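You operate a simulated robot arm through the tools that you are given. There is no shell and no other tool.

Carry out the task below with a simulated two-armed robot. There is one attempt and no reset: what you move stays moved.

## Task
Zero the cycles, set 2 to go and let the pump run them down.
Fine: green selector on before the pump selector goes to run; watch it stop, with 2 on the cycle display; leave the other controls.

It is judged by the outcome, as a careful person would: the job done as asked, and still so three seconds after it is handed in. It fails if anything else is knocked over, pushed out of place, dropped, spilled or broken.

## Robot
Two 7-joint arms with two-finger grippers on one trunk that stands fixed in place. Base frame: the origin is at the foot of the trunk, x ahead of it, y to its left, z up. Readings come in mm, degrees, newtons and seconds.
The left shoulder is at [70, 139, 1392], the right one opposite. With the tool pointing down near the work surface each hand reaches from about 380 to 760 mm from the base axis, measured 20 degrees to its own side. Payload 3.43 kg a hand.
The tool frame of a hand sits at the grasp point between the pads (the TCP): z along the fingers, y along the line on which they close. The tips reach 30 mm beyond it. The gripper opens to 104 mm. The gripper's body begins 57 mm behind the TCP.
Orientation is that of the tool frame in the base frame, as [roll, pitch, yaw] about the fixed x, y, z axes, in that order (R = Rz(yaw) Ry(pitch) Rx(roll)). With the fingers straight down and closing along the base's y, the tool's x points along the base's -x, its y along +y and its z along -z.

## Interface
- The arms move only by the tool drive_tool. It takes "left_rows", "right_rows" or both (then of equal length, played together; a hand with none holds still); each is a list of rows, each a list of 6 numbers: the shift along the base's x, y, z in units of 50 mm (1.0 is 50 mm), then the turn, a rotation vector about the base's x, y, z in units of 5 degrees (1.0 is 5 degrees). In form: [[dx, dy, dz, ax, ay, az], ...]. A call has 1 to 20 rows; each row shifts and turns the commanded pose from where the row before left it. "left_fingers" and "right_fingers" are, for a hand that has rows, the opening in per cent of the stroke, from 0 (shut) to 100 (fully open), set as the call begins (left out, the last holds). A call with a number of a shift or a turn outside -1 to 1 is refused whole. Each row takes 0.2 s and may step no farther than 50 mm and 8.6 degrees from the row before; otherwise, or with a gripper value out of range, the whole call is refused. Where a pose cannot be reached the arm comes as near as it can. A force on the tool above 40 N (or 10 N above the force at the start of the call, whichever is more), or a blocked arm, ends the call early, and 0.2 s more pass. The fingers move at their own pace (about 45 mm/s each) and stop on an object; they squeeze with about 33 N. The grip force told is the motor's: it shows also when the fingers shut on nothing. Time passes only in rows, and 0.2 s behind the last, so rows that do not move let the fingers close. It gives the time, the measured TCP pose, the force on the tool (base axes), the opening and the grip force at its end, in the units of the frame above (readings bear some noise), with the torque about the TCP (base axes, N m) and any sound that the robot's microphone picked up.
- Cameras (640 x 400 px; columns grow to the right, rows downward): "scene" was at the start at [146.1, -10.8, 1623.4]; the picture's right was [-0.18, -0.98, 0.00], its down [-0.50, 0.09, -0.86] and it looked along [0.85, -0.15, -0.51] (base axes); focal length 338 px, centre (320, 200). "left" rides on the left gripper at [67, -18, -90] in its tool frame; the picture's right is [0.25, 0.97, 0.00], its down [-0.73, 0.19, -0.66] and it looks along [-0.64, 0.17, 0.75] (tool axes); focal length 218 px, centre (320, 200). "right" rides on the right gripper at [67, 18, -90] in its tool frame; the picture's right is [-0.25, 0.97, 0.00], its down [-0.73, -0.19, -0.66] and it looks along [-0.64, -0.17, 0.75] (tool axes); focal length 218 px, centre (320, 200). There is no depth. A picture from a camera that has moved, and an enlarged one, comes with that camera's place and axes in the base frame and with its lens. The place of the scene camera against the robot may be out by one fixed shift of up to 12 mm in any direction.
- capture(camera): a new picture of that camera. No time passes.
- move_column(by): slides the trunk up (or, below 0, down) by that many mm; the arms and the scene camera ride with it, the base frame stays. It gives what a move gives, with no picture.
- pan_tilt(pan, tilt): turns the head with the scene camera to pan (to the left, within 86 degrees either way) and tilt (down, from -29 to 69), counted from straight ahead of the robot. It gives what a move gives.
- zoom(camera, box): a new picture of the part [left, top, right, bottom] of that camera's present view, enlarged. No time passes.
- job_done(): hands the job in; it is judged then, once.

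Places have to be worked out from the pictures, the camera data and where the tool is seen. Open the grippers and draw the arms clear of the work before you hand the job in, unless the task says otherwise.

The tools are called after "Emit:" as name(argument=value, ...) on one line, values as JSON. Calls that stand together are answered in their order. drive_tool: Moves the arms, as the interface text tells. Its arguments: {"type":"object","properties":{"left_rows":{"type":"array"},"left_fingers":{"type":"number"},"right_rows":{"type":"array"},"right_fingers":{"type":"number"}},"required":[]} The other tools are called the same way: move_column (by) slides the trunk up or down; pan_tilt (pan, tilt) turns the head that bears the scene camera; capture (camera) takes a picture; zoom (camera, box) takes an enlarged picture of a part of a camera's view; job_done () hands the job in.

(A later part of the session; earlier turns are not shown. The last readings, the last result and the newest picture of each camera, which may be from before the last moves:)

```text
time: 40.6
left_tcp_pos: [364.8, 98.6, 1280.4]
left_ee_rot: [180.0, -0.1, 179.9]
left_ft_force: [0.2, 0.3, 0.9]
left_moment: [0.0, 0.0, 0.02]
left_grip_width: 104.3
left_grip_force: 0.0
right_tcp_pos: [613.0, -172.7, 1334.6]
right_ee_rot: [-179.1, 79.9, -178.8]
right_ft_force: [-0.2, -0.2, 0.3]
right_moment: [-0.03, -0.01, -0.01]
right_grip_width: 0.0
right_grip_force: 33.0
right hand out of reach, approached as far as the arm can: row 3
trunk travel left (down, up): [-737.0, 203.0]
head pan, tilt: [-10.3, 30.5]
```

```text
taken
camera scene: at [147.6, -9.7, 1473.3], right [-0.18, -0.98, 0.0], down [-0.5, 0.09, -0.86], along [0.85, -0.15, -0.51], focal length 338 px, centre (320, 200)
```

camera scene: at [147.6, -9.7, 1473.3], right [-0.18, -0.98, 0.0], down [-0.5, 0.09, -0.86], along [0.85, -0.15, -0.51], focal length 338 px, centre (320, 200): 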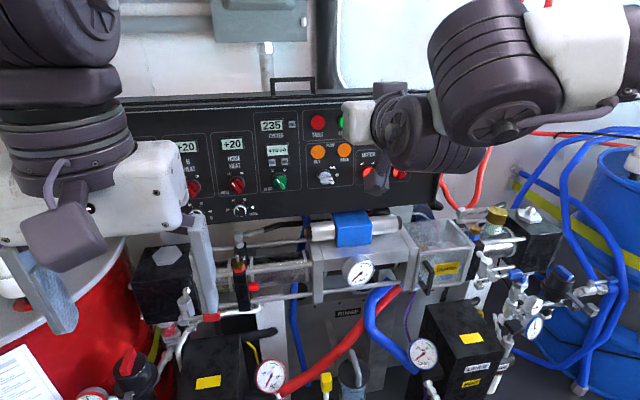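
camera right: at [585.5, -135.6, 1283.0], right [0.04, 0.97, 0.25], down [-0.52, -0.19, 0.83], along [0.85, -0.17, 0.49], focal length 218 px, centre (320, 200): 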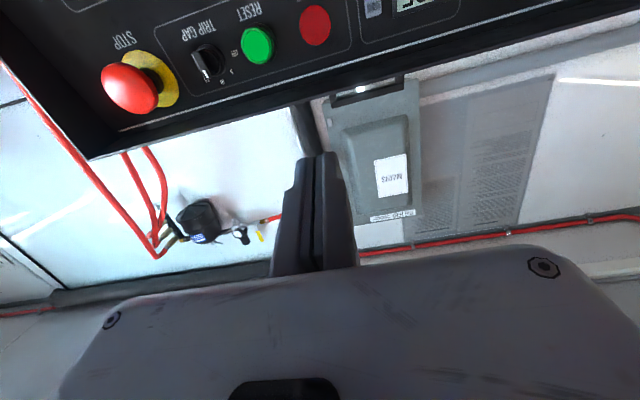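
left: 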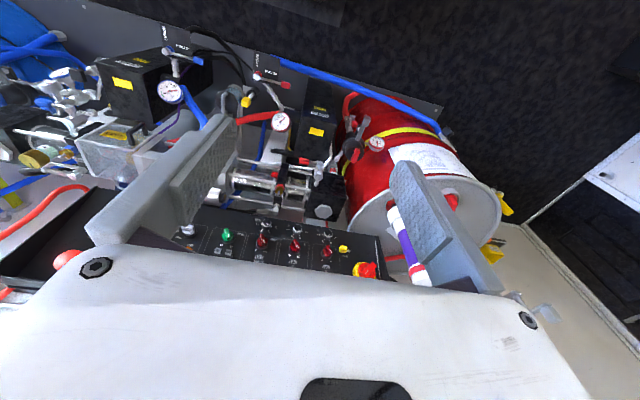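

Pitch 80° is reached with only one flagged row. I lower the trunk another 200 mm, leaving the hand at z≈1134, above the machinery and short of the panel, then raise the hand and move left.

Emit:
move_column(by=-200)

Emit:
drive_tool(right_rows=[[0.1, 0, 0.4, 0, 0, 0], [0.1, 0, 0.4, 0, 0, 0], [0.1, 0, 0.4, 0, 0, 0], [0.1, 0, 0.4, 0, 0, 0], [0.1, 0, 0.4, 0, 0, 0], [0.1, 0, 0.4, 0, 0, 0]])

Emit:
drive_tool(right_rows=[[0.1, 0.4, 0, 0, 0, 0], [0.1, 0.4, 0, 0, 0, 0], [0.1, 0.4, 0, 0, 0, 0], [0.1, 0.4, 0, 0, 0, 0], [0.1, 0.4, 0, 0, 0, 0]])

Emit:
capture(camera="scene")

```text
time: 42.8
left_tcp_pos: [363.7, 97.8, 1080.8]
left_ee_rot: [179.9, 0.0, -179.9]
left_ft_force: [0.1, -1.0, -0.2]
left_moment: [0.01, 0.0, 0.0]
left_grip_width: 104.4
left_grip_force: 0.1
right_tcp_pos: [612.7, -172.9, 1135.5]
right_ee_rot: [-179.5, 79.9, -178.9]
right_ft_force: [-0.3, 0.2, 0.0]
right_moment: [0.02, 0.0, -0.01]
right_grip_width: 0.0
right_grip_force: 32.8
trunk travel left (down, up): [-537.0, 403.0]
head pan, tilt: [-10.3, 30.5]
```

```text
time: 44.2
left_tcp_pos: [364.0, 99.5, 1081.2]
left_ee_rot: [-180.0, 0.0, 180.0]
left_ft_force: [-0.1, -0.4, 0.0]
left_moment: [-0.02, -0.03, -0.02]
left_grip_width: 104.1
left_grip_force: 0.1
right_tcp_pos: [642.2, -173.4, 1254.7]
right_ee_rot: [-179.4, 79.9, -178.7]
right_ft_force: [0.1, 0.1, -0.6]
right_moment: [0.01, -0.01, -0.02]
right_grip_width: 0.2
right_grip_force: 32.7
trunk travel left (down, up): [-537.0, 403.0]
head pan, tilt: [-10.3, 30.5]
```

```text
time: 45.4
left_tcp_pos: [363.3, 99.6, 1083.0]
left_ee_rot: [180.0, -0.1, 180.0]
left_ft_force: [-0.9, -0.3, 0.1]
left_moment: [0.01, 0.02, 0.01]
left_grip_width: 103.7
left_grip_force: 0.1
right_tcp_pos: [645.7, -169.0, 1253.7]
right_ee_rot: [-179.5, 79.9, -179.0]
right_ft_force: [0.2, -0.4, 0.2]
right_moment: [-0.02, 0.01, -0.01]
right_grip_width: 0.1
right_grip_force: 33.3
right hand out of reach, approached as far as the arm can: row 1, 2, 3, 4, 5
trunk travel left (down, up): [-537.0, 403.0]
head pan, tilt: [-10.3, 30.5]
```

```text
taken
camera scene: at [146.0, -10.7, 1273.4], right [-0.18, -0.98, 0.0], down [-0.5, 0.09, -0.86], along [0.85, -0.15, -0.51], focal length 338 px, centre (320, 200)
```

scene: 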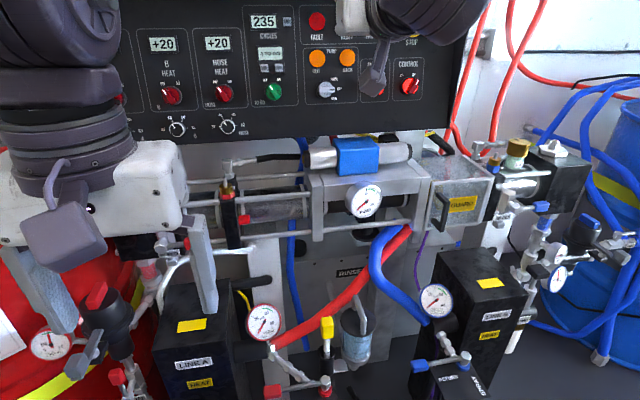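

Sideways reach stops near wrist y≈-170 with the tool straight ahead, so I let the wrist stay there and swing the fingertips left. I yaw the tool left about 40° while moving the TCP left.

Emit:
drive_tool(right_rows=[[0.0, 0.3, 0, 0, 0, 1], [0.0, 0.3, 0, 0, 0, 1], [0.0, 0.3, 0, 0, 0, 1], [0.0, 0.3, 0, 0, 0, 1], [0.0, 0.3, 0, 0, 0, 1], [0.0, 0.3, 0, 0, 0, 1]])

Emit:
drive_tool(right_rows=[[0.4, 0, 0, 0, 0, 0], [0.4, 0, 0, 0, 0, 0]])

Emit:
capture(camera="scene")

```text
time: 46.8
left_tcp_pos: [363.8, 99.6, 1081.6]
left_ee_rot: [-179.8, 0.0, 179.9]
left_ft_force: [0.4, 0.1, -0.5]
left_moment: [-0.01, 0.0, 0.0]
left_grip_width: 103.9
left_grip_force: 0.1
right_tcp_pos: [644.7, -77.9, 1252.6]
right_ee_rot: [-179.4, 79.9, -148.9]
right_ft_force: [0.6, -0.1, 0.0]
right_moment: [0.01, -0.01, -0.01]
right_grip_width: 0.0
right_grip_force: 32.9
trunk travel left (down, up): [-537.0, 403.0]
head pan, tilt: [-10.3, 30.5]
```

```text
time: 47.4
left_tcp_pos: [364.7, 98.7, 1081.2]
left_ee_rot: [-180.0, 0.0, -180.0]
left_ft_force: [0.3, 0.0, -0.3]
left_moment: [0.02, 0.03, 0.02]
left_grip_width: 104.2
left_grip_force: 0.1
right_tcp_pos: [686.6, -79.4, 1251.6]
right_ee_rot: [-179.9, 79.9, -149.3]
right_ft_force: [-0.1, -0.5, 0.9]
right_moment: [0.0, 0.0, 0.01]
right_grip_width: 0.0
right_grip_force: 33.0
trunk travel left (down, up): [-537.0, 403.0]
head pan, tilt: [-10.3, 30.5]
```

```text
taken
camera scene: at [148.2, -11.3, 1273.1], right [-0.18, -0.98, 0.0], down [-0.5, 0.09, -0.86], along [0.85, -0.15, -0.51], focal length 338 px, centre (320, 200)
```

scene: 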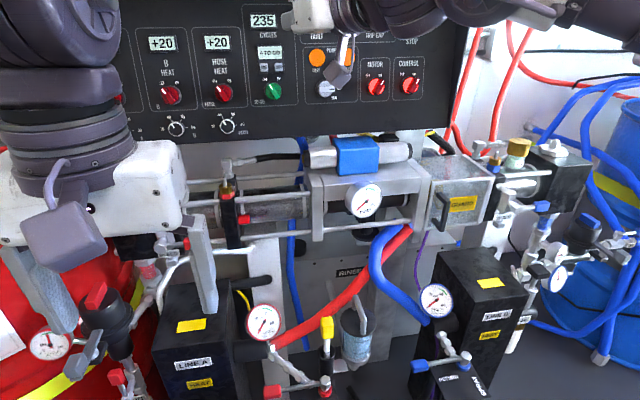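

Yawed 30° left, every row reached, with the TCP at [687,-79,1252]. I tilt the head up for a better view of the panel and look through the wrist camera too.

Emit:
pan_tilt(pan=-8, tilt=10)

Emit:
capture(camera="scene")

Emit:
capture(camera="right")

```text
time: 48.2
left_tcp_pos: [362.4, 97.9, 1080.7]
left_ee_rot: [179.9, 0.1, -180.0]
left_ft_force: [-0.1, -0.1, 0.5]
left_moment: [0.02, -0.01, -0.02]
left_grip_width: 104.1
left_grip_force: 0.0
right_tcp_pos: [683.3, -78.2, 1255.0]
right_ee_rot: [-179.5, 79.9, -149.0]
right_ft_force: [0.4, -0.1, -0.7]
right_moment: [-0.02, -0.01, 0.02]
right_grip_width: 0.0
right_grip_force: 32.6
trunk travel left (down, up): [-537.0, 403.0]
head pan, tilt: [-8.0, 10.0]
```

```text
taken
camera scene: at [149.3, -7.5, 1306.5], right [-0.14, -0.99, 0.0], down [-0.17, 0.02, -0.98], along [0.98, -0.14, -0.17], focal length 338 px, centre (320, 200)
```

scene: 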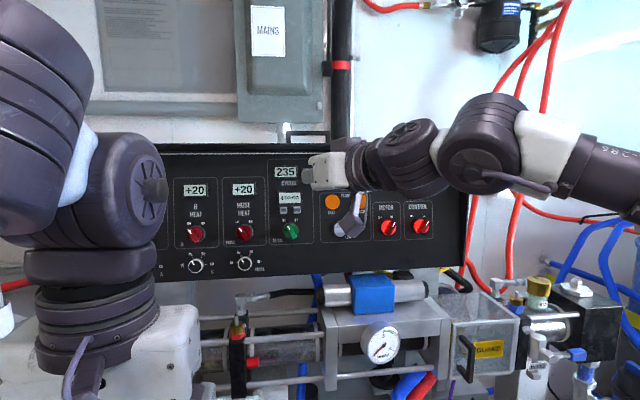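

```text
taken
camera right: at [589.0, -115.9, 1204.5], right [-0.45, 0.86, 0.25], down [-0.35, -0.43, 0.83], along [0.82, 0.29, 0.49], focal length 218 px, centre (320, 200)
```

right: 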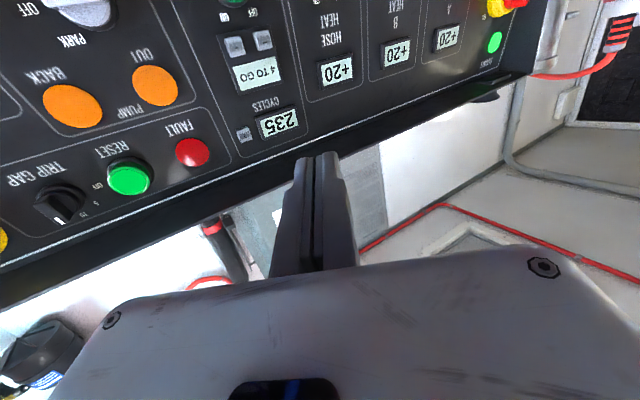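

The wrist camera sees the "0" button clearly; its ray puts the button near [870,-84,1243]. I advance 60 mm with small corrections and look again to triangulate.

Emit:
drive_tool(right_rows=[[0.4, -0.06, -0.05, 0, 0, 0], [0.4, -0.06, -0.05, 0, 0, 0], [0.4, -0.06, -0.05, 0, 0, 0], [0, 0, 0, 0, 0, 0]])

Emit:
capture(camera="right")

Emit:
capture(camera="scene")

```text
time: 49.2
left_tcp_pos: [363.9, 98.1, 1082.0]
left_ee_rot: [180.0, 0.0, 180.0]
left_ft_force: [-0.7, 0.0, -1.1]
left_moment: [-0.03, -0.03, 0.01]
left_grip_width: 103.9
left_grip_force: 0.1
right_tcp_pos: [726.4, -105.7, 1243.6]
right_ee_rot: [-179.5, 79.9, -149.1]
right_ft_force: [-0.3, -0.2, 0.9]
right_moment: [-0.02, 0.0, -0.01]
right_grip_width: 0.0
right_grip_force: 33.4
right hand out of reach, approached as far as the arm can: row 1, 2, 3
trunk travel left (down, up): [-537.0, 403.0]
head pan, tilt: [-8.0, 10.0]
```

```text
taken
camera right: at [629.8, -142.8, 1193.5], right [-0.45, 0.86, 0.25], down [-0.35, -0.43, 0.83], along [0.82, 0.29, 0.49], focal length 218 px, centre (320, 200)
```

right: 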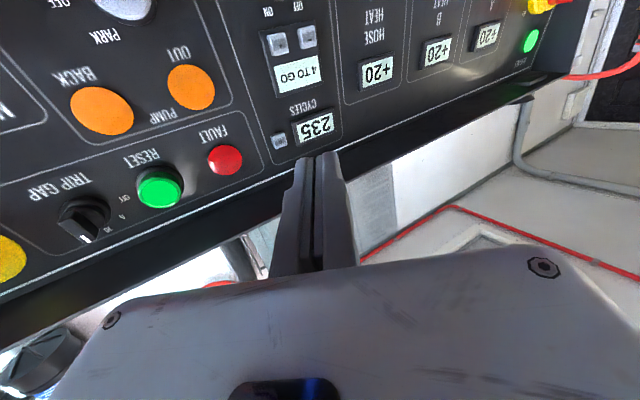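

```text
taken
camera scene: at [149.4, -7.5, 1306.5], right [-0.14, -0.99, 0.0], down [-0.17, 0.02, -0.98], along [0.98, -0.14, -0.17], focal length 338 px, centre (320, 200)
```

scene: 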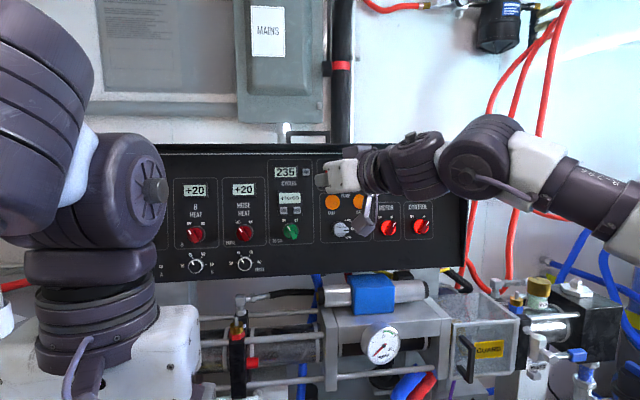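

I hit the limit again at x≈726. Hand directions pointing downward seem to come more naturally to this arm, so I back off, pitch the tool down to about 45° keeping the left yaw, and test reach there.

Emit:
drive_tool(right_rows=[[-0.4, 0, 0.1, 0, 0, 0], [-0.4, 0, 0.1, 0, 0, 0], [-0.1, 0, 0.2, -0.515, 0.857, 0], [-0.1, 0, 0.2, -0.515, 0.857, 0], [-0.1, 0, 0.2, -0.515, 0.857, 0], [-0.1, 0, 0.2, -0.515, 0.857, 0], [-0.1, 0, 0.2, -0.515, 0.857, 0], [-0.1, 0, 0.2, -0.515, 0.857, 0], [-0.1, 0, 0.2, -0.515, 0.857, 0]])

Emit:
drive_tool(right_rows=[[0, 0.3, 0, 0, 0, 0], [0, 0.3, 0, 0, 0, 0], [0, 0.3, 0, 0, 0, 0]])

Emit:
drive_tool(right_rows=[[0.4, 0, 0, 0, 0, 0], [0.4, 0, 0, 0, 0, 0], [0.4, 0, 0, 0, 0, 0]])

Emit:
capture(camera="scene")

```text
time: 51.2
left_tcp_pos: [363.2, 98.9, 1081.0]
left_ee_rot: [180.0, 0.0, -180.0]
left_ft_force: [1.3, 0.0, -0.1]
left_moment: [-0.02, 0.02, -0.01]
left_grip_width: 104.0
left_grip_force: 0.1
right_tcp_pos: [581.6, -192.2, 1247.2]
right_ee_rot: [-179.5, 45.0, -149.0]
right_ft_force: [-0.1, 0.5, 0.1]
right_moment: [0.01, -0.02, 0.0]
right_grip_width: 0.0
right_grip_force: 32.7
right hand out of reach, approached as far as the arm can: row 4, 5, 6, 7, 8, 9
trunk travel left (down, up): [-537.0, 403.0]
head pan, tilt: [-8.0, 10.0]
```

```text
time: 52.0
left_tcp_pos: [363.0, 99.2, 1081.5]
left_ee_rot: [179.9, 0.0, 180.0]
left_ft_force: [0.6, -0.5, -0.1]
left_moment: [-0.02, -0.03, -0.06]
left_grip_width: 104.2
left_grip_force: 0.0
right_tcp_pos: [569.1, -160.5, 1235.2]
right_ee_rot: [-179.4, 44.9, -148.8]
right_ft_force: [0.5, 0.4, -0.1]
right_moment: [0.0, 0.07, 0.01]
right_grip_width: 0.1
right_grip_force: 33.7
right hand out of reach, approached as far as the arm can: row 1, 2, 3
trunk travel left (down, up): [-537.0, 403.0]
head pan, tilt: [-8.0, 10.0]
```

```text
time: 52.8
left_tcp_pos: [363.8, 99.2, 1081.4]
left_ee_rot: [-179.9, 0.0, -179.9]
left_ft_force: [0.0, -0.8, -0.7]
left_moment: [0.0, 0.01, 0.03]
left_grip_width: 104.1
left_grip_force: 0.1
right_tcp_pos: [608.7, -184.0, 1213.1]
right_ee_rot: [-179.4, 44.8, -149.0]
right_ft_force: [0.3, 0.2, -0.6]
right_moment: [-0.01, 0.02, -0.02]
right_grip_width: 0.1
right_grip_force: 32.7
right hand out of reach, approached as far as the arm can: row 1, 2, 3
trunk travel left (down, up): [-537.0, 403.0]
head pan, tilt: [-8.0, 10.0]
```

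```text
taken
camera scene: at [150.2, -7.9, 1306.4], right [-0.14, -0.99, 0.0], down [-0.17, 0.02, -0.98], along [0.98, -0.14, -0.17], focal length 338 px, centre (320, 200)
```

scene: 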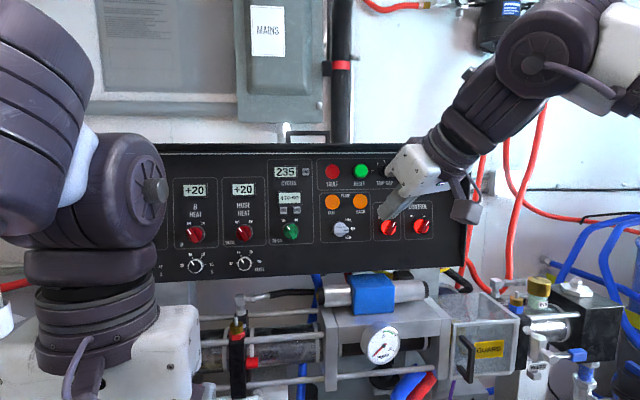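

At this trunk height a 45° pitch folds the arm too much. I restore the steeper pitch, move right, extend well forward on the right-hand side (short of the panel, clear of STOP), and then slide left along the panel with the arm more stretched.

Emit:
drive_tool(right_rows=[[0, -0.1, 0.1, 0.515, -0.857, 0], [0, -0.1, 0.1, 0.515, -0.857, 0], [0, -0.1, 0.1, 0.515, -0.857, 0], [0, -0.1, 0.1, 0.515, -0.857, 0], [0, -0.1, 0.1, 0.515, -0.857, 0], [0, -0.1, 0.1, 0.515, -0.857, 0], [0, -0.1, 0.1, 0.515, -0.857, 0]])

Emit:
drive_tool(right_rows=[[0.4, 0, 0, 0, 0, 0], [0.4, 0, 0, 0, 0, 0], [0.4, 0, 0, 0, 0, 0], [0.4, 0, 0, 0, 0, 0], [0.4, 0, 0, 0, 0, 0], [0.4, 0, 0, 0, 0, 0]])

Emit:
capture(camera="scene")

```text
time: 54.4
left_tcp_pos: [363.3, 97.4, 1081.2]
left_ee_rot: [-180.0, 0.0, -180.0]
left_ft_force: [-0.6, -0.7, 0.0]
left_moment: [0.04, 0.0, 0.02]
left_grip_width: 104.1
left_grip_force: 0.0
right_tcp_pos: [608.9, -221.5, 1248.2]
right_ee_rot: [-179.8, 79.9, -149.4]
right_ft_force: [0.2, -1.0, 0.1]
right_moment: [0.01, 0.04, 0.04]
right_grip_width: 0.0
right_grip_force: 33.0
trunk travel left (down, up): [-537.0, 403.0]
head pan, tilt: [-8.0, 10.0]
```

```text
time: 55.8
left_tcp_pos: [363.4, 98.6, 1081.9]
left_ee_rot: [-180.0, 0.0, 180.0]
left_ft_force: [-0.2, -0.5, -0.4]
left_moment: [0.01, 0.03, 0.03]
left_grip_width: 103.9
left_grip_force: 0.1
right_tcp_pos: [730.2, -218.9, 1246.8]
right_ee_rot: [-179.3, 79.9, -148.9]
right_ft_force: [-0.2, -0.1, 0.1]
right_moment: [-0.01, -0.01, 0.0]
right_grip_width: 0.1
right_grip_force: 33.2
trunk travel left (down, up): [-537.0, 403.0]
head pan, tilt: [-8.0, 10.0]
```

```text
taken
camera scene: at [150.6, -7.2, 1306.4], right [-0.14, -0.99, 0.0], down [-0.17, 0.02, -0.98], along [0.97, -0.14, -0.17], focal length 338 px, centre (320, 200)
```

scene: 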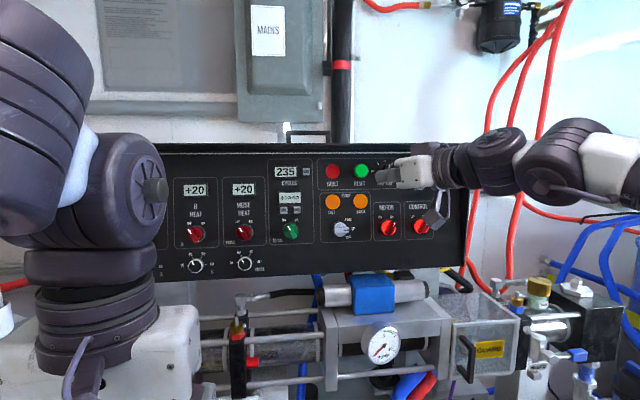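

It extends freely here. I go 40 mm further forward, with tips near x≈796 and clear of the TRIP GAP knob, then move left toward the CYCLES column.

Emit:
drive_tool(right_rows=[[0.4, 0.1, 0.1, 0, 0, 0], [0.4, 0.1, 0.1, 0, 0, 0]])

Emit:
drive_tool(right_rows=[[0, 0.4, 0, 0, 0, 0], [0, 0.4, 0, 0, 0, 0], [0, 0.4, 0, 0, 0, 0], [0, 0.4, 0, 0, 0, 0], [0, 0.4, 0, 0, 0, 0]])

Emit:
capture(camera="scene")

```text
time: 56.4
left_tcp_pos: [364.4, 99.3, 1080.6]
left_ee_rot: [-179.9, -0.1, 179.9]
left_ft_force: [-0.1, -0.2, 0.3]
left_moment: [0.02, 0.0, 0.03]
left_grip_width: 104.1
left_grip_force: 0.1
right_tcp_pos: [770.3, -210.3, 1257.5]
right_ee_rot: [-179.8, 79.8, -149.4]
right_ft_force: [-0.2, 0.2, 0.2]
right_moment: [0.0, 0.02, 0.0]
right_grip_width: 0.3
right_grip_force: 32.6
trunk travel left (down, up): [-537.0, 403.0]
head pan, tilt: [-8.0, 10.0]
```

```text
time: 57.6
left_tcp_pos: [363.6, 99.6, 1080.7]
left_ee_rot: [180.0, 0.0, -180.0]
left_ft_force: [0.4, -0.1, -0.4]
left_moment: [0.0, -0.02, -0.04]
left_grip_width: 104.0
left_grip_force: 0.1
right_tcp_pos: [762.7, -162.6, 1249.7]
right_ee_rot: [-179.5, 79.9, -149.2]
right_ft_force: [1.0, -0.6, 0.2]
right_moment: [-0.01, 0.02, 0.02]
right_grip_width: 0.1
right_grip_force: 32.6
right hand out of reach, approached as far as the arm can: row 2, 3, 4, 5
trunk travel left (down, up): [-537.0, 403.0]
head pan, tilt: [-8.0, 10.0]
```

```text
taken
camera scene: at [150.0, -7.5, 1306.5], right [-0.14, -0.99, 0.0], down [-0.17, 0.02, -0.98], along [0.98, -0.14, -0.17], focal length 338 px, centre (320, 200)
```

scene: 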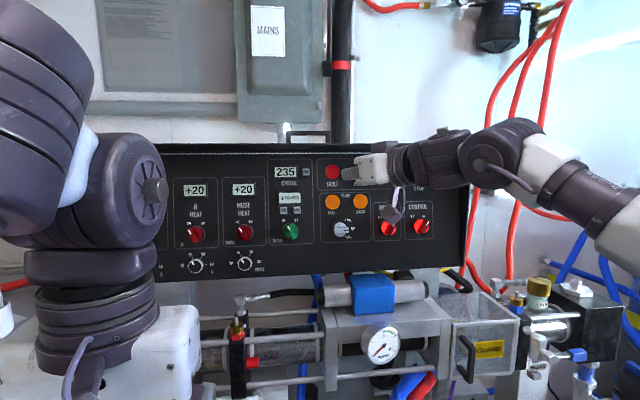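

Every blocked point fits one picture: the elbow is stuck high and out to the right. The fix is an elbow-low, stretched posture, with trunk at the top and the hand well below the shoulder. I retract first, then raise the trunk.

Emit:
drive_tool(right_rows=[[-0.5, -0.2, 0.1, 0, 0, 0], [-0.5, -0.2, 0.1, 0, 0, -1], [-0.5, -0.2, 0.1, 0, 0, -1], [-0.5, -0.2, 0.1, 0, 0, -1], [-0.5, -0.2, 0.1, 0, 0, -1], [0, -0.2, 0, 0, 0, -1], [0, 0, 0, 0, 0, -1]])

Emit:
move_column(by=400)

Emit:
drive_tool(right_rows=[[-0.1, 0, -0.3, 0, 1, 0], [-0.1, 0, -0.3, 0, 1, 0], [-0.1, 0, -0.3, 0, 1, 0], [-0.1, 0, -0.3, 0, 1, 0], [-0.1, 0, -0.3, 0, 1, 0], [-0.1, 0, -0.3, 0, 1, 0], [-0.1, 0, -0.3, 0, 1, 0], [-0.1, 0, -0.3, 0, 1, 0], [-0.1, 0, -0.3, 0, 1, 0], [-0.1, 0, -0.3, 0, 1, 0], [-0.1, 0, -0.3, 0, 1, 0], [-0.1, 0, -0.3, 0, 1, 0], [-0.1, 0, -0.3, 0, 1, 0], [-0.1, 0, -0.3, 0, 1, 0], [-0.1, 0, -0.3, 0, 1, 0], [-0.1, 0, -0.3, 0, 1, 0]])

Emit:
capture(camera="scene")

```text
time: 59.2
left_tcp_pos: [363.2, 100.8, 1081.0]
left_ee_rot: [-179.9, -0.1, -180.0]
left_ft_force: [0.4, 1.3, 0.0]
left_moment: [-0.02, 0.01, 0.0]
left_grip_width: 103.9
left_grip_force: 0.0
right_tcp_pos: [637.3, -219.8, 1274.1]
right_ee_rot: [-179.2, 79.9, -178.9]
right_ft_force: [-0.4, 0.1, -1.0]
right_moment: [-0.03, 0.01, -0.04]
right_grip_width: 0.1
right_grip_force: 32.5
trunk travel left (down, up): [-537.0, 403.0]
head pan, tilt: [-8.0, 10.0]
```

```text
time: 63.0
left_tcp_pos: [362.8, 99.4, 1481.8]
left_ee_rot: [-180.0, 0.0, -180.0]
left_ft_force: [-0.3, -0.1, -0.6]
left_moment: [-0.02, 0.0, -0.02]
left_grip_width: 103.8
left_grip_force: 0.2
right_tcp_pos: [637.3, -221.4, 1674.2]
right_ee_rot: [-179.5, 79.9, -179.1]
right_ft_force: [0.0, 0.6, 0.2]
right_moment: [-0.01, 0.01, -0.01]
right_grip_width: 0.1
right_grip_force: 33.2
trunk travel left (down, up): [-937.0, 3.0]
head pan, tilt: [-8.0, 10.0]
```

```text
time: 66.4
left_tcp_pos: [362.5, 98.1, 1481.0]
left_ee_rot: [-180.0, -0.1, -180.0]
left_ft_force: [-0.1, 1.1, 0.3]
left_moment: [-0.01, 0.03, 0.04]
left_grip_width: 103.9
left_grip_force: 0.0
right_tcp_pos: [506.1, -262.4, 1391.8]
right_ee_rot: [179.4, 0.0, -179.8]
right_ft_force: [-0.2, -1.1, 0.2]
right_moment: [-0.02, 0.02, -0.02]
right_grip_width: 0.1
right_grip_force: 33.2
right hand out of reach, approached as far as the arm can: row 9, 10, 11, 12, 13, 14, 15, 16
trunk travel left (down, up): [-937.0, 3.0]
head pan, tilt: [-8.0, 10.0]
```

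```text
taken
camera scene: at [150.1, -8.0, 1706.5], right [-0.14, -0.99, 0.0], down [-0.17, 0.02, -0.98], along [0.98, -0.14, -0.17], focal length 338 px, centre (320, 200)
```

scene: 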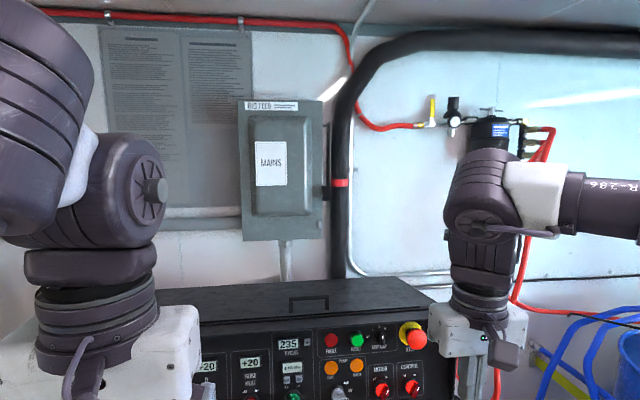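

Tool is down now with the forearm horizontal from the right. I lower the hand with fingers down toward z≈1190 and watch whether the elbow drops.

Emit:
drive_tool(right_rows=[[0, 0, -0.4, 0, 0, 0], [0, 0, -0.4, 0, 0, 0], [0, 0, -0.4, 0, 0, 0], [0, 0, -0.4, 0, 0, 0], [0, 0, -0.4, 0, 0, 0], [0, 0, -0.4, 0, 0, 0], [0, 0, -0.4, 0, 0, 0], [0, 0, -0.4, 0, 0, 0], [0, 0, -0.4, 0, 0, 0], [0, 0, -0.4, 0, 0, 0]])

Emit:
pan_tilt(pan=-30, tilt=30)

Emit:
capture(camera="scene")

```text
time: 68.6
left_tcp_pos: [363.7, 98.5, 1481.4]
left_ee_rot: [-180.0, 0.0, 180.0]
left_ft_force: [0.0, 0.4, -0.8]
left_moment: [-0.02, -0.01, 0.04]
left_grip_width: 103.9
left_grip_force: 0.0
right_tcp_pos: [506.4, -264.8, 1191.7]
right_ee_rot: [179.7, 0.0, -179.8]
right_ft_force: [-0.5, -0.5, -0.2]
right_moment: [0.01, 0.0, 0.01]
right_grip_width: 0.0
right_grip_force: 32.7
trunk travel left (down, up): [-937.0, 3.0]
head pan, tilt: [-8.0, 10.0]
```

```text
time: 69.5
left_tcp_pos: [363.1, 99.0, 1482.1]
left_ee_rot: [-180.0, 0.0, -179.9]
left_ft_force: [0.6, -0.1, 0.0]
left_moment: [-0.02, -0.04, 0.0]
left_grip_width: 104.4
left_grip_force: 0.2
right_tcp_pos: [505.4, -264.2, 1192.4]
right_ee_rot: [179.6, -0.2, -179.7]
right_ft_force: [0.1, -0.5, -0.7]
right_moment: [0.02, -0.01, 0.02]
right_grip_width: 0.0
right_grip_force: 32.9
trunk travel left (down, up): [-937.0, 3.0]
head pan, tilt: [-30.0, 30.0]
```

```text
taken
camera scene: at [135.8, -39.9, 1674.3], right [-0.5, -0.87, 0.0], down [-0.43, 0.25, -0.87], along [0.75, -0.43, -0.5], focal length 338 px, centre (320, 200)
```

scene: 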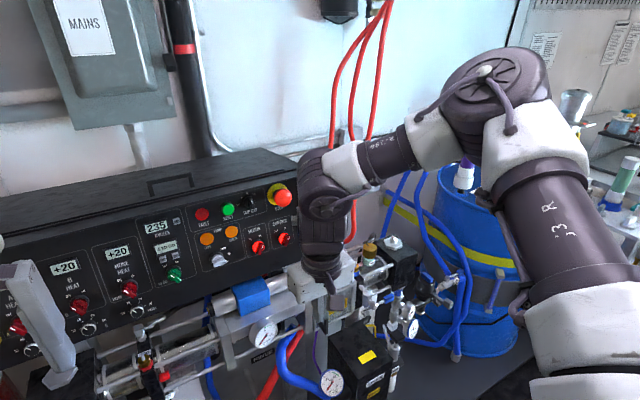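

Now the whole arm is visible: elbow up and to the front right. I extend forward with fingers down to about x≈650, z≈1150, above the machinery, to straighten the arm.

Emit:
drive_tool(right_rows=[[0.4, 0.1, -0.1, 0, 0, 0], [0.4, 0.1, -0.1, 0, 0, 0], [0.4, 0.1, -0.1, 0, 0, 0], [0.4, 0.1, -0.1, 0, 0, 0], [0.4, 0.1, -0.1, 0, 0, 0], [0.4, 0.1, -0.1, 0, 0, 0], [0.4, 0.1, -0.1, 0, 0, 0]])

Emit:
capture(camera="scene")

```text
time: 71.1
left_tcp_pos: [364.0, 98.1, 1480.5]
left_ee_rot: [-180.0, 0.0, 179.9]
left_ft_force: [1.0, -0.4, 0.4]
left_moment: [0.02, 0.02, -0.03]
left_grip_width: 103.9
left_grip_force: 0.1
right_tcp_pos: [558.6, -285.7, 1196.7]
right_ee_rot: [179.5, 0.1, -179.9]
right_ft_force: [-0.1, 0.6, 0.2]
right_moment: [-0.01, 0.03, -0.01]
right_grip_width: 0.0
right_grip_force: 32.9
right hand out of reach, approached as far as the arm can: row 2, 3, 4, 5, 6, 7
trunk travel left (down, up): [-937.0, 3.0]
head pan, tilt: [-30.0, 30.0]
```

```text
taken
camera scene: at [135.3, -40.0, 1674.2], right [-0.5, -0.87, 0.0], down [-0.43, 0.25, -0.87], along [0.75, -0.43, -0.5], focal length 338 px, centre (320, 200)
```

scene: 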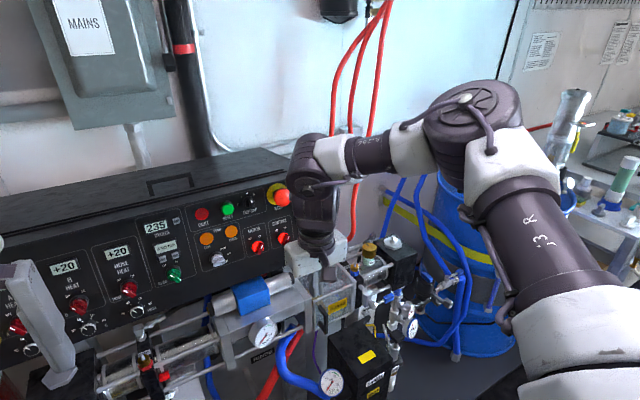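

Still blocked, with the elbow in nearly the same spot. I test whether turning the hand about vertical frees forward motion, which would point to a wrist joint.

Emit:
drive_tool(right_rows=[[0, 0, 0, 0, 0, 1], [0, 0, 0, 0, 0, 1], [0, 0, 0, 0, 0, 1], [0, 0, 0, 0, 0, 1], [0, 0, 0, 0, 0, 1], [0, 0, 0, 0, 0, 1]])

Emit:
drive_tool(right_rows=[[0.3, 0, 0, 0, 0, 0], [0.3, 0, 0, 0, 0, 0], [0.3, 0, 0, 0, 0, 0]])

Emit:
drive_tool(right_rows=[[0, 0, 0, 0, 0, -1], [0, 0, 0, 0, 0, -1], [0, 0, 0, 0, 0, -1], [0, 0, 0, 0, 0, -1], [0, 0, 0, 0, 0, -1], [0, 0, 0, 0, 0, -1], [0, 0, 0, 0, 0, -1], [0, 0, 0, 0, 0, -1], [0, 0, 0, 0, 0, -1], [0, 0, 0, 0, 0, -1], [0, 0, 0, 0, 0, -1], [0, 0, 0, 0, 0, -1]])

Emit:
drive_tool(right_rows=[[0.3, 0, 0, 0, 0, 0], [0.3, 0, 0, 0, 0, 0], [0.3, 0, 0, 0, 0, 0]])

Emit:
capture(camera="scene")

```text
time: 72.5
left_tcp_pos: [363.6, 97.8, 1481.1]
left_ee_rot: [180.0, 0.0, -180.0]
left_ft_force: [0.2, -0.1, -0.2]
left_moment: [-0.03, 0.0, 0.0]
left_grip_width: 104.3
left_grip_force: 0.0
right_tcp_pos: [559.5, -285.4, 1196.4]
right_ee_rot: [179.7, 0.2, -149.7]
right_ft_force: [-0.4, 0.2, 0.0]
right_moment: [0.02, 0.01, 0.0]
right_grip_width: 0.0
right_grip_force: 33.0
trunk travel left (down, up): [-937.0, 3.0]
head pan, tilt: [-30.0, 30.0]
```

```text
time: 73.3
left_tcp_pos: [363.5, 97.7, 1482.1]
left_ee_rot: [-180.0, 0.0, 179.9]
left_ft_force: [-0.1, 0.0, -0.5]
left_moment: [0.01, -0.03, -0.02]
left_grip_width: 103.9
left_grip_force: 0.0
right_tcp_pos: [566.4, -293.3, 1202.6]
right_ee_rot: [179.6, 0.0, -149.8]
right_ft_force: [-0.1, -0.6, 0.0]
right_moment: [0.0, 0.01, 0.03]
right_grip_width: 0.0
right_grip_force: 33.0
right hand out of reach, approached as far as the arm can: row 1, 2, 3
trunk travel left (down, up): [-937.0, 3.0]
head pan, tilt: [-30.0, 30.0]
```

```text
time: 75.9
left_tcp_pos: [362.6, 99.6, 1481.9]
left_ee_rot: [-180.0, 0.0, -180.0]
left_ft_force: [0.3, -0.2, -0.3]
left_moment: [-0.01, -0.01, -0.03]
left_grip_width: 103.9
left_grip_force: 0.1
right_tcp_pos: [564.9, -292.5, 1202.9]
right_ee_rot: [179.6, 0.0, 150.1]
right_ft_force: [-0.2, 0.6, 0.1]
right_moment: [-0.02, 0.0, 0.01]
right_grip_width: 0.0
right_grip_force: 33.4
trunk travel left (down, up): [-937.0, 3.0]
head pan, tilt: [-30.0, 30.0]
```

```text
time: 76.7
left_tcp_pos: [362.9, 99.2, 1481.6]
left_ee_rot: [-180.0, 0.0, 179.9]
left_ft_force: [0.9, 0.0, 0.1]
left_moment: [0.01, -0.02, 0.01]
left_grip_width: 103.6
left_grip_force: 0.1
right_tcp_pos: [573.2, -303.4, 1209.5]
right_ee_rot: [179.5, -0.1, 150.2]
right_ft_force: [0.6, -0.5, -0.6]
right_moment: [0.0, 0.02, 0.01]
right_grip_width: 0.0
right_grip_force: 33.0
right hand out of reach, approached as far as the arm can: row 1, 2, 3
trunk travel left (down, up): [-937.0, 3.0]
head pan, tilt: [-30.0, 30.0]
```

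```text
taken
camera scene: at [135.7, -39.9, 1674.2], right [-0.5, -0.87, 0.0], down [-0.43, 0.25, -0.87], along [0.75, -0.43, -0.5], focal length 338 px, centre (320, 200)
```

scene: 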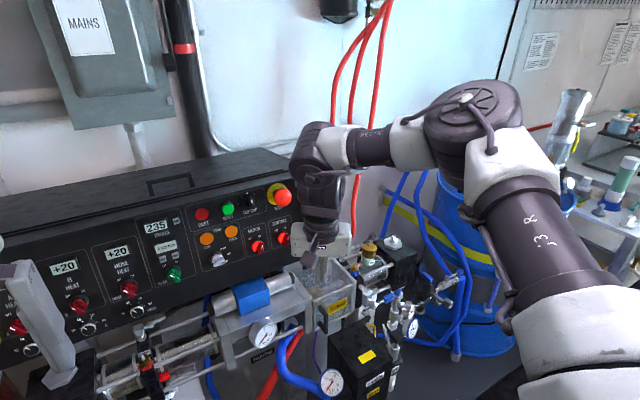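

Yaw is free but makes no difference, so the block is in the shoulder joints. I turn the head to look at the right shoulder and see how the arm is mounted.

Emit:
pan_tilt(pan=-86, tilt=50)

Emit:
capture(camera="scene")

Emit:
pan_tilt(pan=86, tilt=40)

Emit:
capture(camera="scene")

```text
time: 77.9
left_tcp_pos: [363.1, 99.2, 1482.0]
left_ee_rot: [-180.0, -0.1, 180.0]
left_ft_force: [0.2, 0.1, 0.7]
left_moment: [-0.02, 0.0, 0.05]
left_grip_width: 104.0
left_grip_force: 0.0
right_tcp_pos: [571.6, -303.3, 1210.7]
right_ee_rot: [179.5, 0.0, 150.3]
right_ft_force: [0.1, 0.1, -0.7]
right_moment: [0.0, -0.02, -0.01]
right_grip_width: 0.1
right_grip_force: 32.9
trunk travel left (down, up): [-937.0, 3.0]
head pan, tilt: [-85.9, 50.0]
```

```text
taken
camera scene: at [63.0, -71.5, 1644.7], right [-1.0, -0.07, 0.0], down [-0.05, 0.76, -0.64], along [0.05, -0.64, -0.77], focal length 338 px, centre (320, 200)
```

scene: 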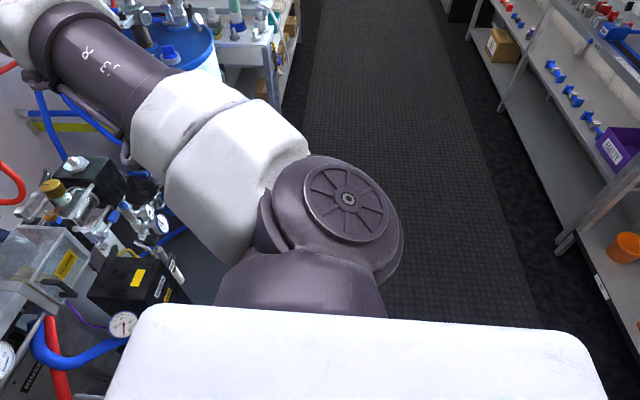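

```text
time: 80.5
left_tcp_pos: [363.5, 97.9, 1482.2]
left_ee_rot: [180.0, -0.1, -180.0]
left_ft_force: [0.4, 0.0, -0.2]
left_moment: [0.03, 0.02, 0.0]
left_grip_width: 103.8
left_grip_force: 0.1
right_tcp_pos: [573.1, -303.1, 1210.5]
right_ee_rot: [179.5, 0.0, 150.1]
right_ft_force: [1.2, 1.0, -0.5]
right_moment: [-0.02, 0.04, 0.0]
right_grip_width: 0.0
right_grip_force: 33.6
trunk travel left (down, up): [-937.0, 3.0]
head pan, tilt: [85.9, 40.0]
```

```text
taken
camera scene: at [63.5, 90.1, 1658.9], right [1.0, -0.07, 0.0], down [-0.05, -0.64, -0.77], along [0.05, 0.76, -0.64], focal length 338 px, centre (320, 200)
```

scene: 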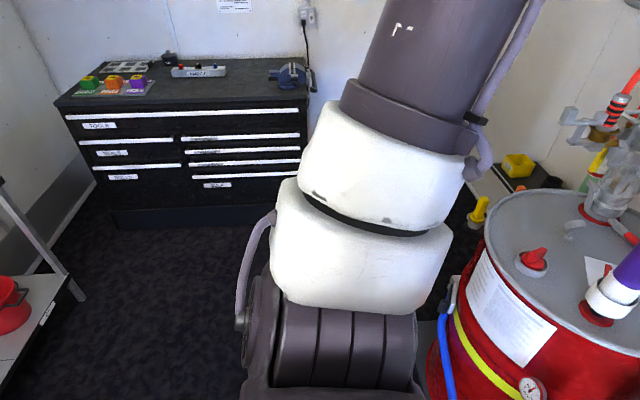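

The first shoulder axis is lateral and the second joint swings the upper arm forward. Before testing lower hand positions, I check what lies below the hand with its own camera.

Emit:
capture(camera="right")

Emit:
pan_tilt(pan=-30, tilt=55)

Emit:
capture(camera="scene")

```text
taken
camera right: at [523.3, -257.0, 1300.2], right [0.7, 0.71, 0.01], down [0.54, -0.53, 0.65], along [0.47, -0.45, -0.76], focal length 218 px, centre (320, 200)
```

right: 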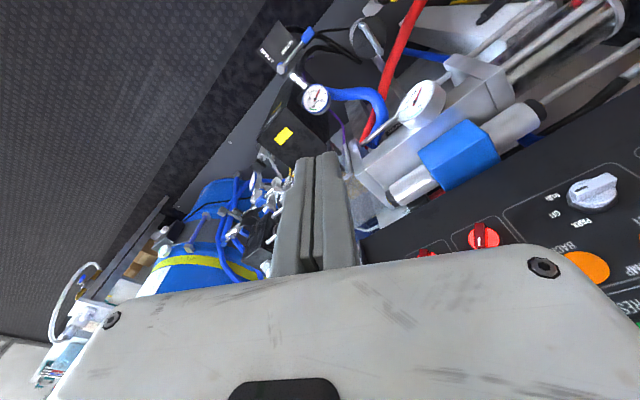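

```text
time: 82.5
left_tcp_pos: [362.6, 98.6, 1481.3]
left_ee_rot: [-180.0, 0.0, -180.0]
left_ft_force: [0.0, -0.6, -0.3]
left_moment: [-0.01, -0.01, 0.01]
left_grip_width: 103.6
left_grip_force: 0.2
right_tcp_pos: [573.2, -302.8, 1208.7]
right_ee_rot: [179.6, 0.0, 150.2]
right_ft_force: [0.0, 0.6, -0.1]
right_moment: [0.01, 0.01, 0.01]
right_grip_width: 0.0
right_grip_force: 32.6
trunk travel left (down, up): [-937.0, 3.0]
head pan, tilt: [-30.0, 55.0]
```

```text
taken
camera scene: at [120.0, -30.7, 1638.2], right [-0.5, -0.87, 0.0], down [-0.71, 0.41, -0.57], along [0.5, -0.29, -0.82], focal length 338 px, centre (320, 200)
```

scene: 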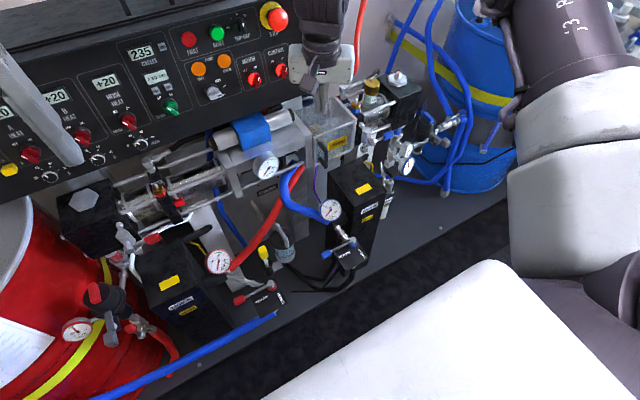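

The area at x<480 in front of the machine's base plate is open floor. I bring the hand back there and lower it, fingers down, to force the elbow downward.

Emit:
drive_tool(right_rows=[[-0.45, 0.0, -0.2, 0, 0, 1], [-0.45, 0.0, -0.2, 0, 0, 1], [-0.45, 0.0, -0.2, 0, 0, 1], [-0.45, 0.0, -0.2, 0, 0, 1], [-0.3, 0.0, -0.2, 0, 0, 1], [-0.1, 0.0, -0.2, 0, 0, 1]])

Emit:
drive_tool(right_rows=[[0, 0, -0.6, 0, 0, 0], [0, 0, -0.6, 0, 0, 0], [0, 0, -0.6, 0, 0, 0], [0, 0, -0.6, 0, 0, 0], [0, 0, -0.6, 0, 0, 0], [0, 0, -0.6, 0, 0, 0], [0, 0, -0.6, 0, 0, 0], [0, 0, -0.6, 0, 0, 0]])

Emit:
pan_tilt(pan=-30, tilt=35)

Emit:
capture(camera="scene")

```text
time: 83.9
left_tcp_pos: [364.5, 99.5, 1481.5]
left_ee_rot: [180.0, 0.0, 180.0]
left_ft_force: [-0.1, -0.7, 0.6]
left_moment: [0.0, 0.01, -0.03]
left_grip_width: 103.9
left_grip_force: 0.1
right_tcp_pos: [464.6, -302.9, 1149.0]
right_ee_rot: [179.6, -0.1, -179.6]
right_ft_force: [-0.9, -0.1, -0.8]
right_moment: [0.0, -0.03, 0.0]
right_grip_width: 0.0
right_grip_force: 33.0
trunk travel left (down, up): [-937.0, 3.0]
head pan, tilt: [-30.0, 55.0]
```

```text
time: 85.7
left_tcp_pos: [362.4, 98.4, 1481.8]
left_ee_rot: [-180.0, -0.1, -180.0]
left_ft_force: [-0.5, 0.3, 1.7]
left_moment: [0.0, -0.04, 0.01]
left_grip_width: 104.0
left_grip_force: 0.1
right_tcp_pos: [417.5, -349.5, 1047.5]
right_ee_rot: [179.5, -0.1, -180.0]
right_ft_force: [0.6, -0.7, 0.4]
right_moment: [-0.02, 0.02, 0.01]
right_grip_width: 0.2
right_grip_force: 32.9
right hand out of reach, approached as far as the arm can: row 3, 4, 5, 6, 7, 8
trunk travel left (down, up): [-937.0, 3.0]
head pan, tilt: [-30.0, 55.0]
```

```text
time: 86.5
left_tcp_pos: [363.6, 99.6, 1481.8]
left_ee_rot: [-180.0, 0.0, -180.0]
left_ft_force: [0.4, -0.6, -0.4]
left_moment: [0.01, 0.03, -0.02]
left_grip_width: 103.9
left_grip_force: 0.0
right_tcp_pos: [417.5, -348.5, 1048.7]
right_ee_rot: [179.6, -0.1, -179.7]
right_ft_force: [0.1, -0.1, -0.7]
right_moment: [-0.04, -0.03, 0.03]
right_grip_width: 0.1
right_grip_force: 33.2
trunk travel left (down, up): [-937.0, 3.0]
head pan, tilt: [-30.0, 35.0]
```

```text
taken
camera scene: at [133.8, -38.7, 1666.3], right [-0.5, -0.87, 0.0], down [-0.5, 0.29, -0.82], along [0.71, -0.41, -0.57], focal length 338 px, centre (320, 200)
```

scene: 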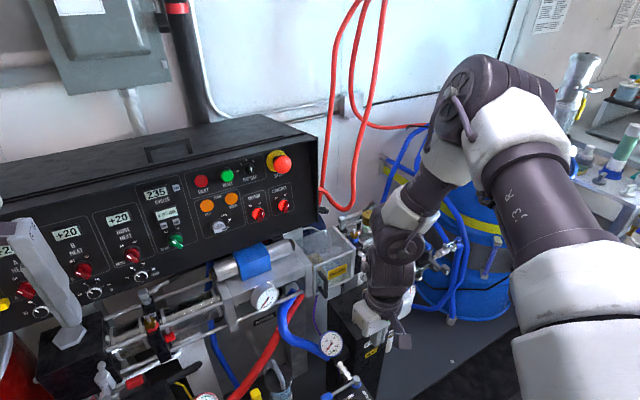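

The upper arm is stuck at its own limits in this posture family. A different family with the elbow low might be reached by swinging the arm out to the side and lowering it, so I check that the right side of the robot is clear.

Emit:
pan_tilt(pan=-80, tilt=15)

Emit:
capture(camera="scene")

Emit:
pan_tilt(pan=-60, tilt=45)

Emit:
capture(camera="scene")

```text
time: 87.7
left_tcp_pos: [363.0, 97.7, 1482.9]
left_ee_rot: [180.0, 0.0, 180.0]
left_ft_force: [-0.1, -0.2, 0.2]
left_moment: [0.0, 0.0, -0.03]
left_grip_width: 104.0
left_grip_force: 0.1
right_tcp_pos: [418.5, -348.6, 1048.6]
right_ee_rot: [179.7, -0.1, -179.8]
right_ft_force: [0.2, -0.6, -0.1]
right_moment: [0.0, 0.0, 0.03]
right_grip_width: 0.0
right_grip_force: 33.0
trunk travel left (down, up): [-937.0, 3.0]
head pan, tilt: [-80.0, 15.0]
```

```text
taken
camera scene: at [73.8, -86.7, 1698.4], right [-0.98, -0.17, 0.0], down [-0.05, 0.26, -0.97], along [0.17, -0.95, -0.26], focal length 338 px, centre (320, 200)
```

scene: 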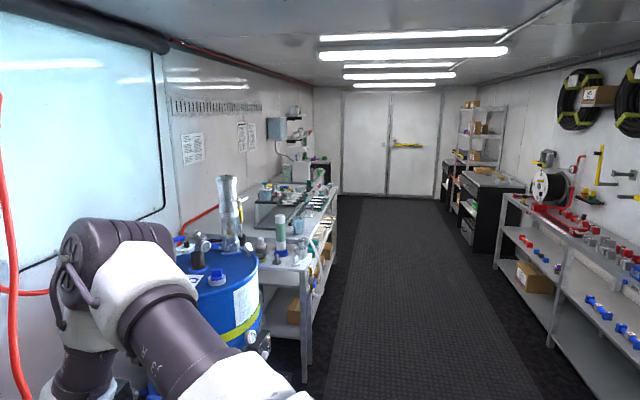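

```text
time: 88.7
left_tcp_pos: [362.7, 100.1, 1482.2]
left_ee_rot: [179.9, 0.0, 180.0]
left_ft_force: [1.2, -0.4, -0.1]
left_moment: [0.02, 0.0, 0.0]
left_grip_width: 103.9
left_grip_force: 0.1
right_tcp_pos: [418.4, -348.2, 1049.3]
right_ee_rot: [179.5, -0.1, -179.8]
right_ft_force: [0.4, -0.2, 0.3]
right_moment: [-0.01, 0.01, -0.01]
right_grip_width: 0.0
right_grip_force: 32.7
trunk travel left (down, up): [-937.0, 3.0]
head pan, tilt: [-60.0, 45.0]
```

```text
taken
camera scene: at [98.1, -65.1, 1651.7], right [-0.87, -0.5, 0.0], down [-0.35, 0.61, -0.71], along [0.35, -0.61, -0.71], focal length 338 px, centre (320, 200)
```

scene: 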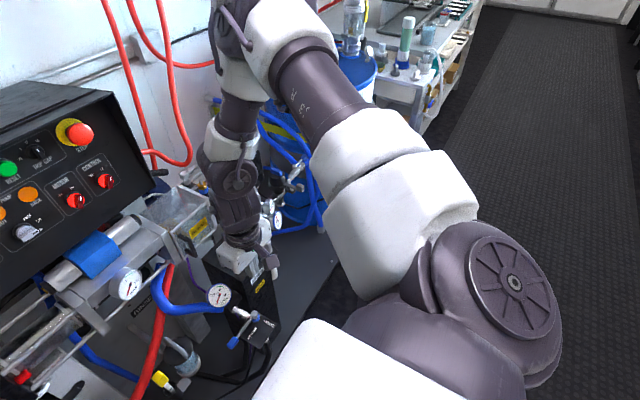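

The corridor on the right is clear. I raise the hand and swing it out to the right side, fingers tilting outward.

Emit:
drive_tool(right_rows=[[-0.1, -0.3, 0.7, 0, 0, 0], [-0.1, -0.3, 0.7, 0, 0, 0], [-0.1, -0.3, 0.7, 0, 0, 0], [-0.1, -0.3, 0.7, 0, 0, 0], [-0.1, -0.3, 0.7, 0, 0, 0], [-0.1, -0.3, 0.7, 0, 0, 0], [-0.1, -0.3, 0.7, 0, 0, 0], [-0.1, -0.3, 0.7, 0, 0, 0], [-0.1, -0.3, 0.6, 0, 0, 0], [-0.1, -0.3, 0.6, 0, 0, 0]])

Emit:
drive_tool(right_rows=[[-0.3, -0.5, 0, -1, 0, 0], [-0.3, -0.5, 0, -1, 0, 0], [-0.3, -0.5, 0, -1, 0, 0], [-0.3, -0.5, 0, -1, 0, 0], [-0.3, -0.5, 0, -1, 0, 0], [-0.3, -0.5, 0, -1, 0, 0], [-0.3, -0.5, 0, -1, 0, 0], [-0.3, -0.5, 0, -1, 0, 0], [-0.3, -0.5, 0, -1, 0, 0], [-0.3, -0.5, 0, -1, 0, 0], [-0.3, -0.5, 0, -1, 0, 0], [-0.3, -0.5, 0, -1, 0, 0]])

Emit:
pan_tilt(pan=-80, tilt=25)

Emit:
capture(camera="scene")

```text
time: 90.8
left_tcp_pos: [363.0, 99.2, 1480.9]
left_ee_rot: [-180.0, 0.1, -180.0]
left_ft_force: [0.1, -0.2, 0.4]
left_moment: [-0.01, -0.02, -0.03]
left_grip_width: 103.9
left_grip_force: 0.1
right_tcp_pos: [368.5, -496.5, 1389.6]
right_ee_rot: [179.5, -0.2, -179.8]
right_ft_force: [-1.0, -0.5, 0.4]
right_moment: [-0.02, 0.01, -0.01]
right_grip_width: 0.0
right_grip_force: 32.9
trunk travel left (down, up): [-937.0, 3.0]
head pan, tilt: [-60.0, 45.0]
```

```text
time: 93.5
left_tcp_pos: [361.9, 97.4, 1481.7]
left_ee_rot: [-180.0, -0.1, -180.0]
left_ft_force: [-0.3, -0.2, 0.0]
left_moment: [-0.01, 0.0, 0.01]
left_grip_width: 104.0
left_grip_force: 0.1
right_tcp_pos: [187.7, -798.8, 1387.4]
right_ee_rot: [-120.5, -0.1, 180.0]
right_ft_force: [0.1, 0.3, 0.9]
right_moment: [0.01, -0.02, -0.01]
right_grip_width: 0.1
right_grip_force: 32.6
trunk travel left (down, up): [-937.0, 3.0]
head pan, tilt: [-60.0, 45.0]
```

```text
time: 94.3
left_tcp_pos: [361.9, 99.7, 1482.4]
left_ee_rot: [179.9, 0.0, 179.9]
left_ft_force: [0.3, -0.2, -0.1]
left_moment: [-0.03, 0.03, 0.03]
left_grip_width: 103.9
left_grip_force: 0.2
right_tcp_pos: [187.1, -797.4, 1386.5]
right_ee_rot: [-120.5, -0.2, -179.9]
right_ft_force: [0.3, -0.4, 0.6]
right_moment: [0.01, 0.02, 0.0]
right_grip_width: 0.0
right_grip_force: 33.1
trunk travel left (down, up): [-937.0, 3.0]
head pan, tilt: [-80.0, 25.0]
```

```text
taken
camera scene: at [73.2, -85.7, 1682.1], right [-0.98, -0.17, 0.0], down [-0.07, 0.42, -0.91], along [0.16, -0.89, -0.42], focal length 338 px, centre (320, 200)
```

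scene: 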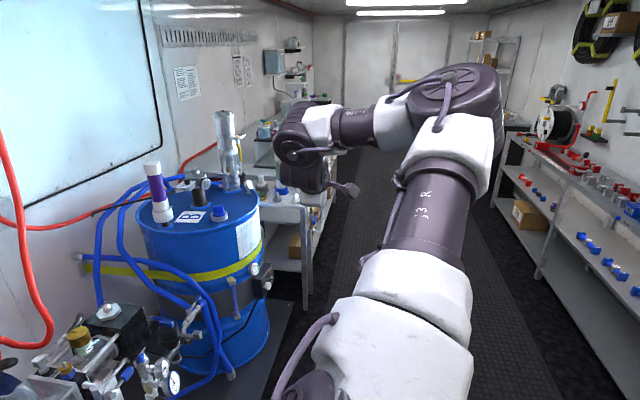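

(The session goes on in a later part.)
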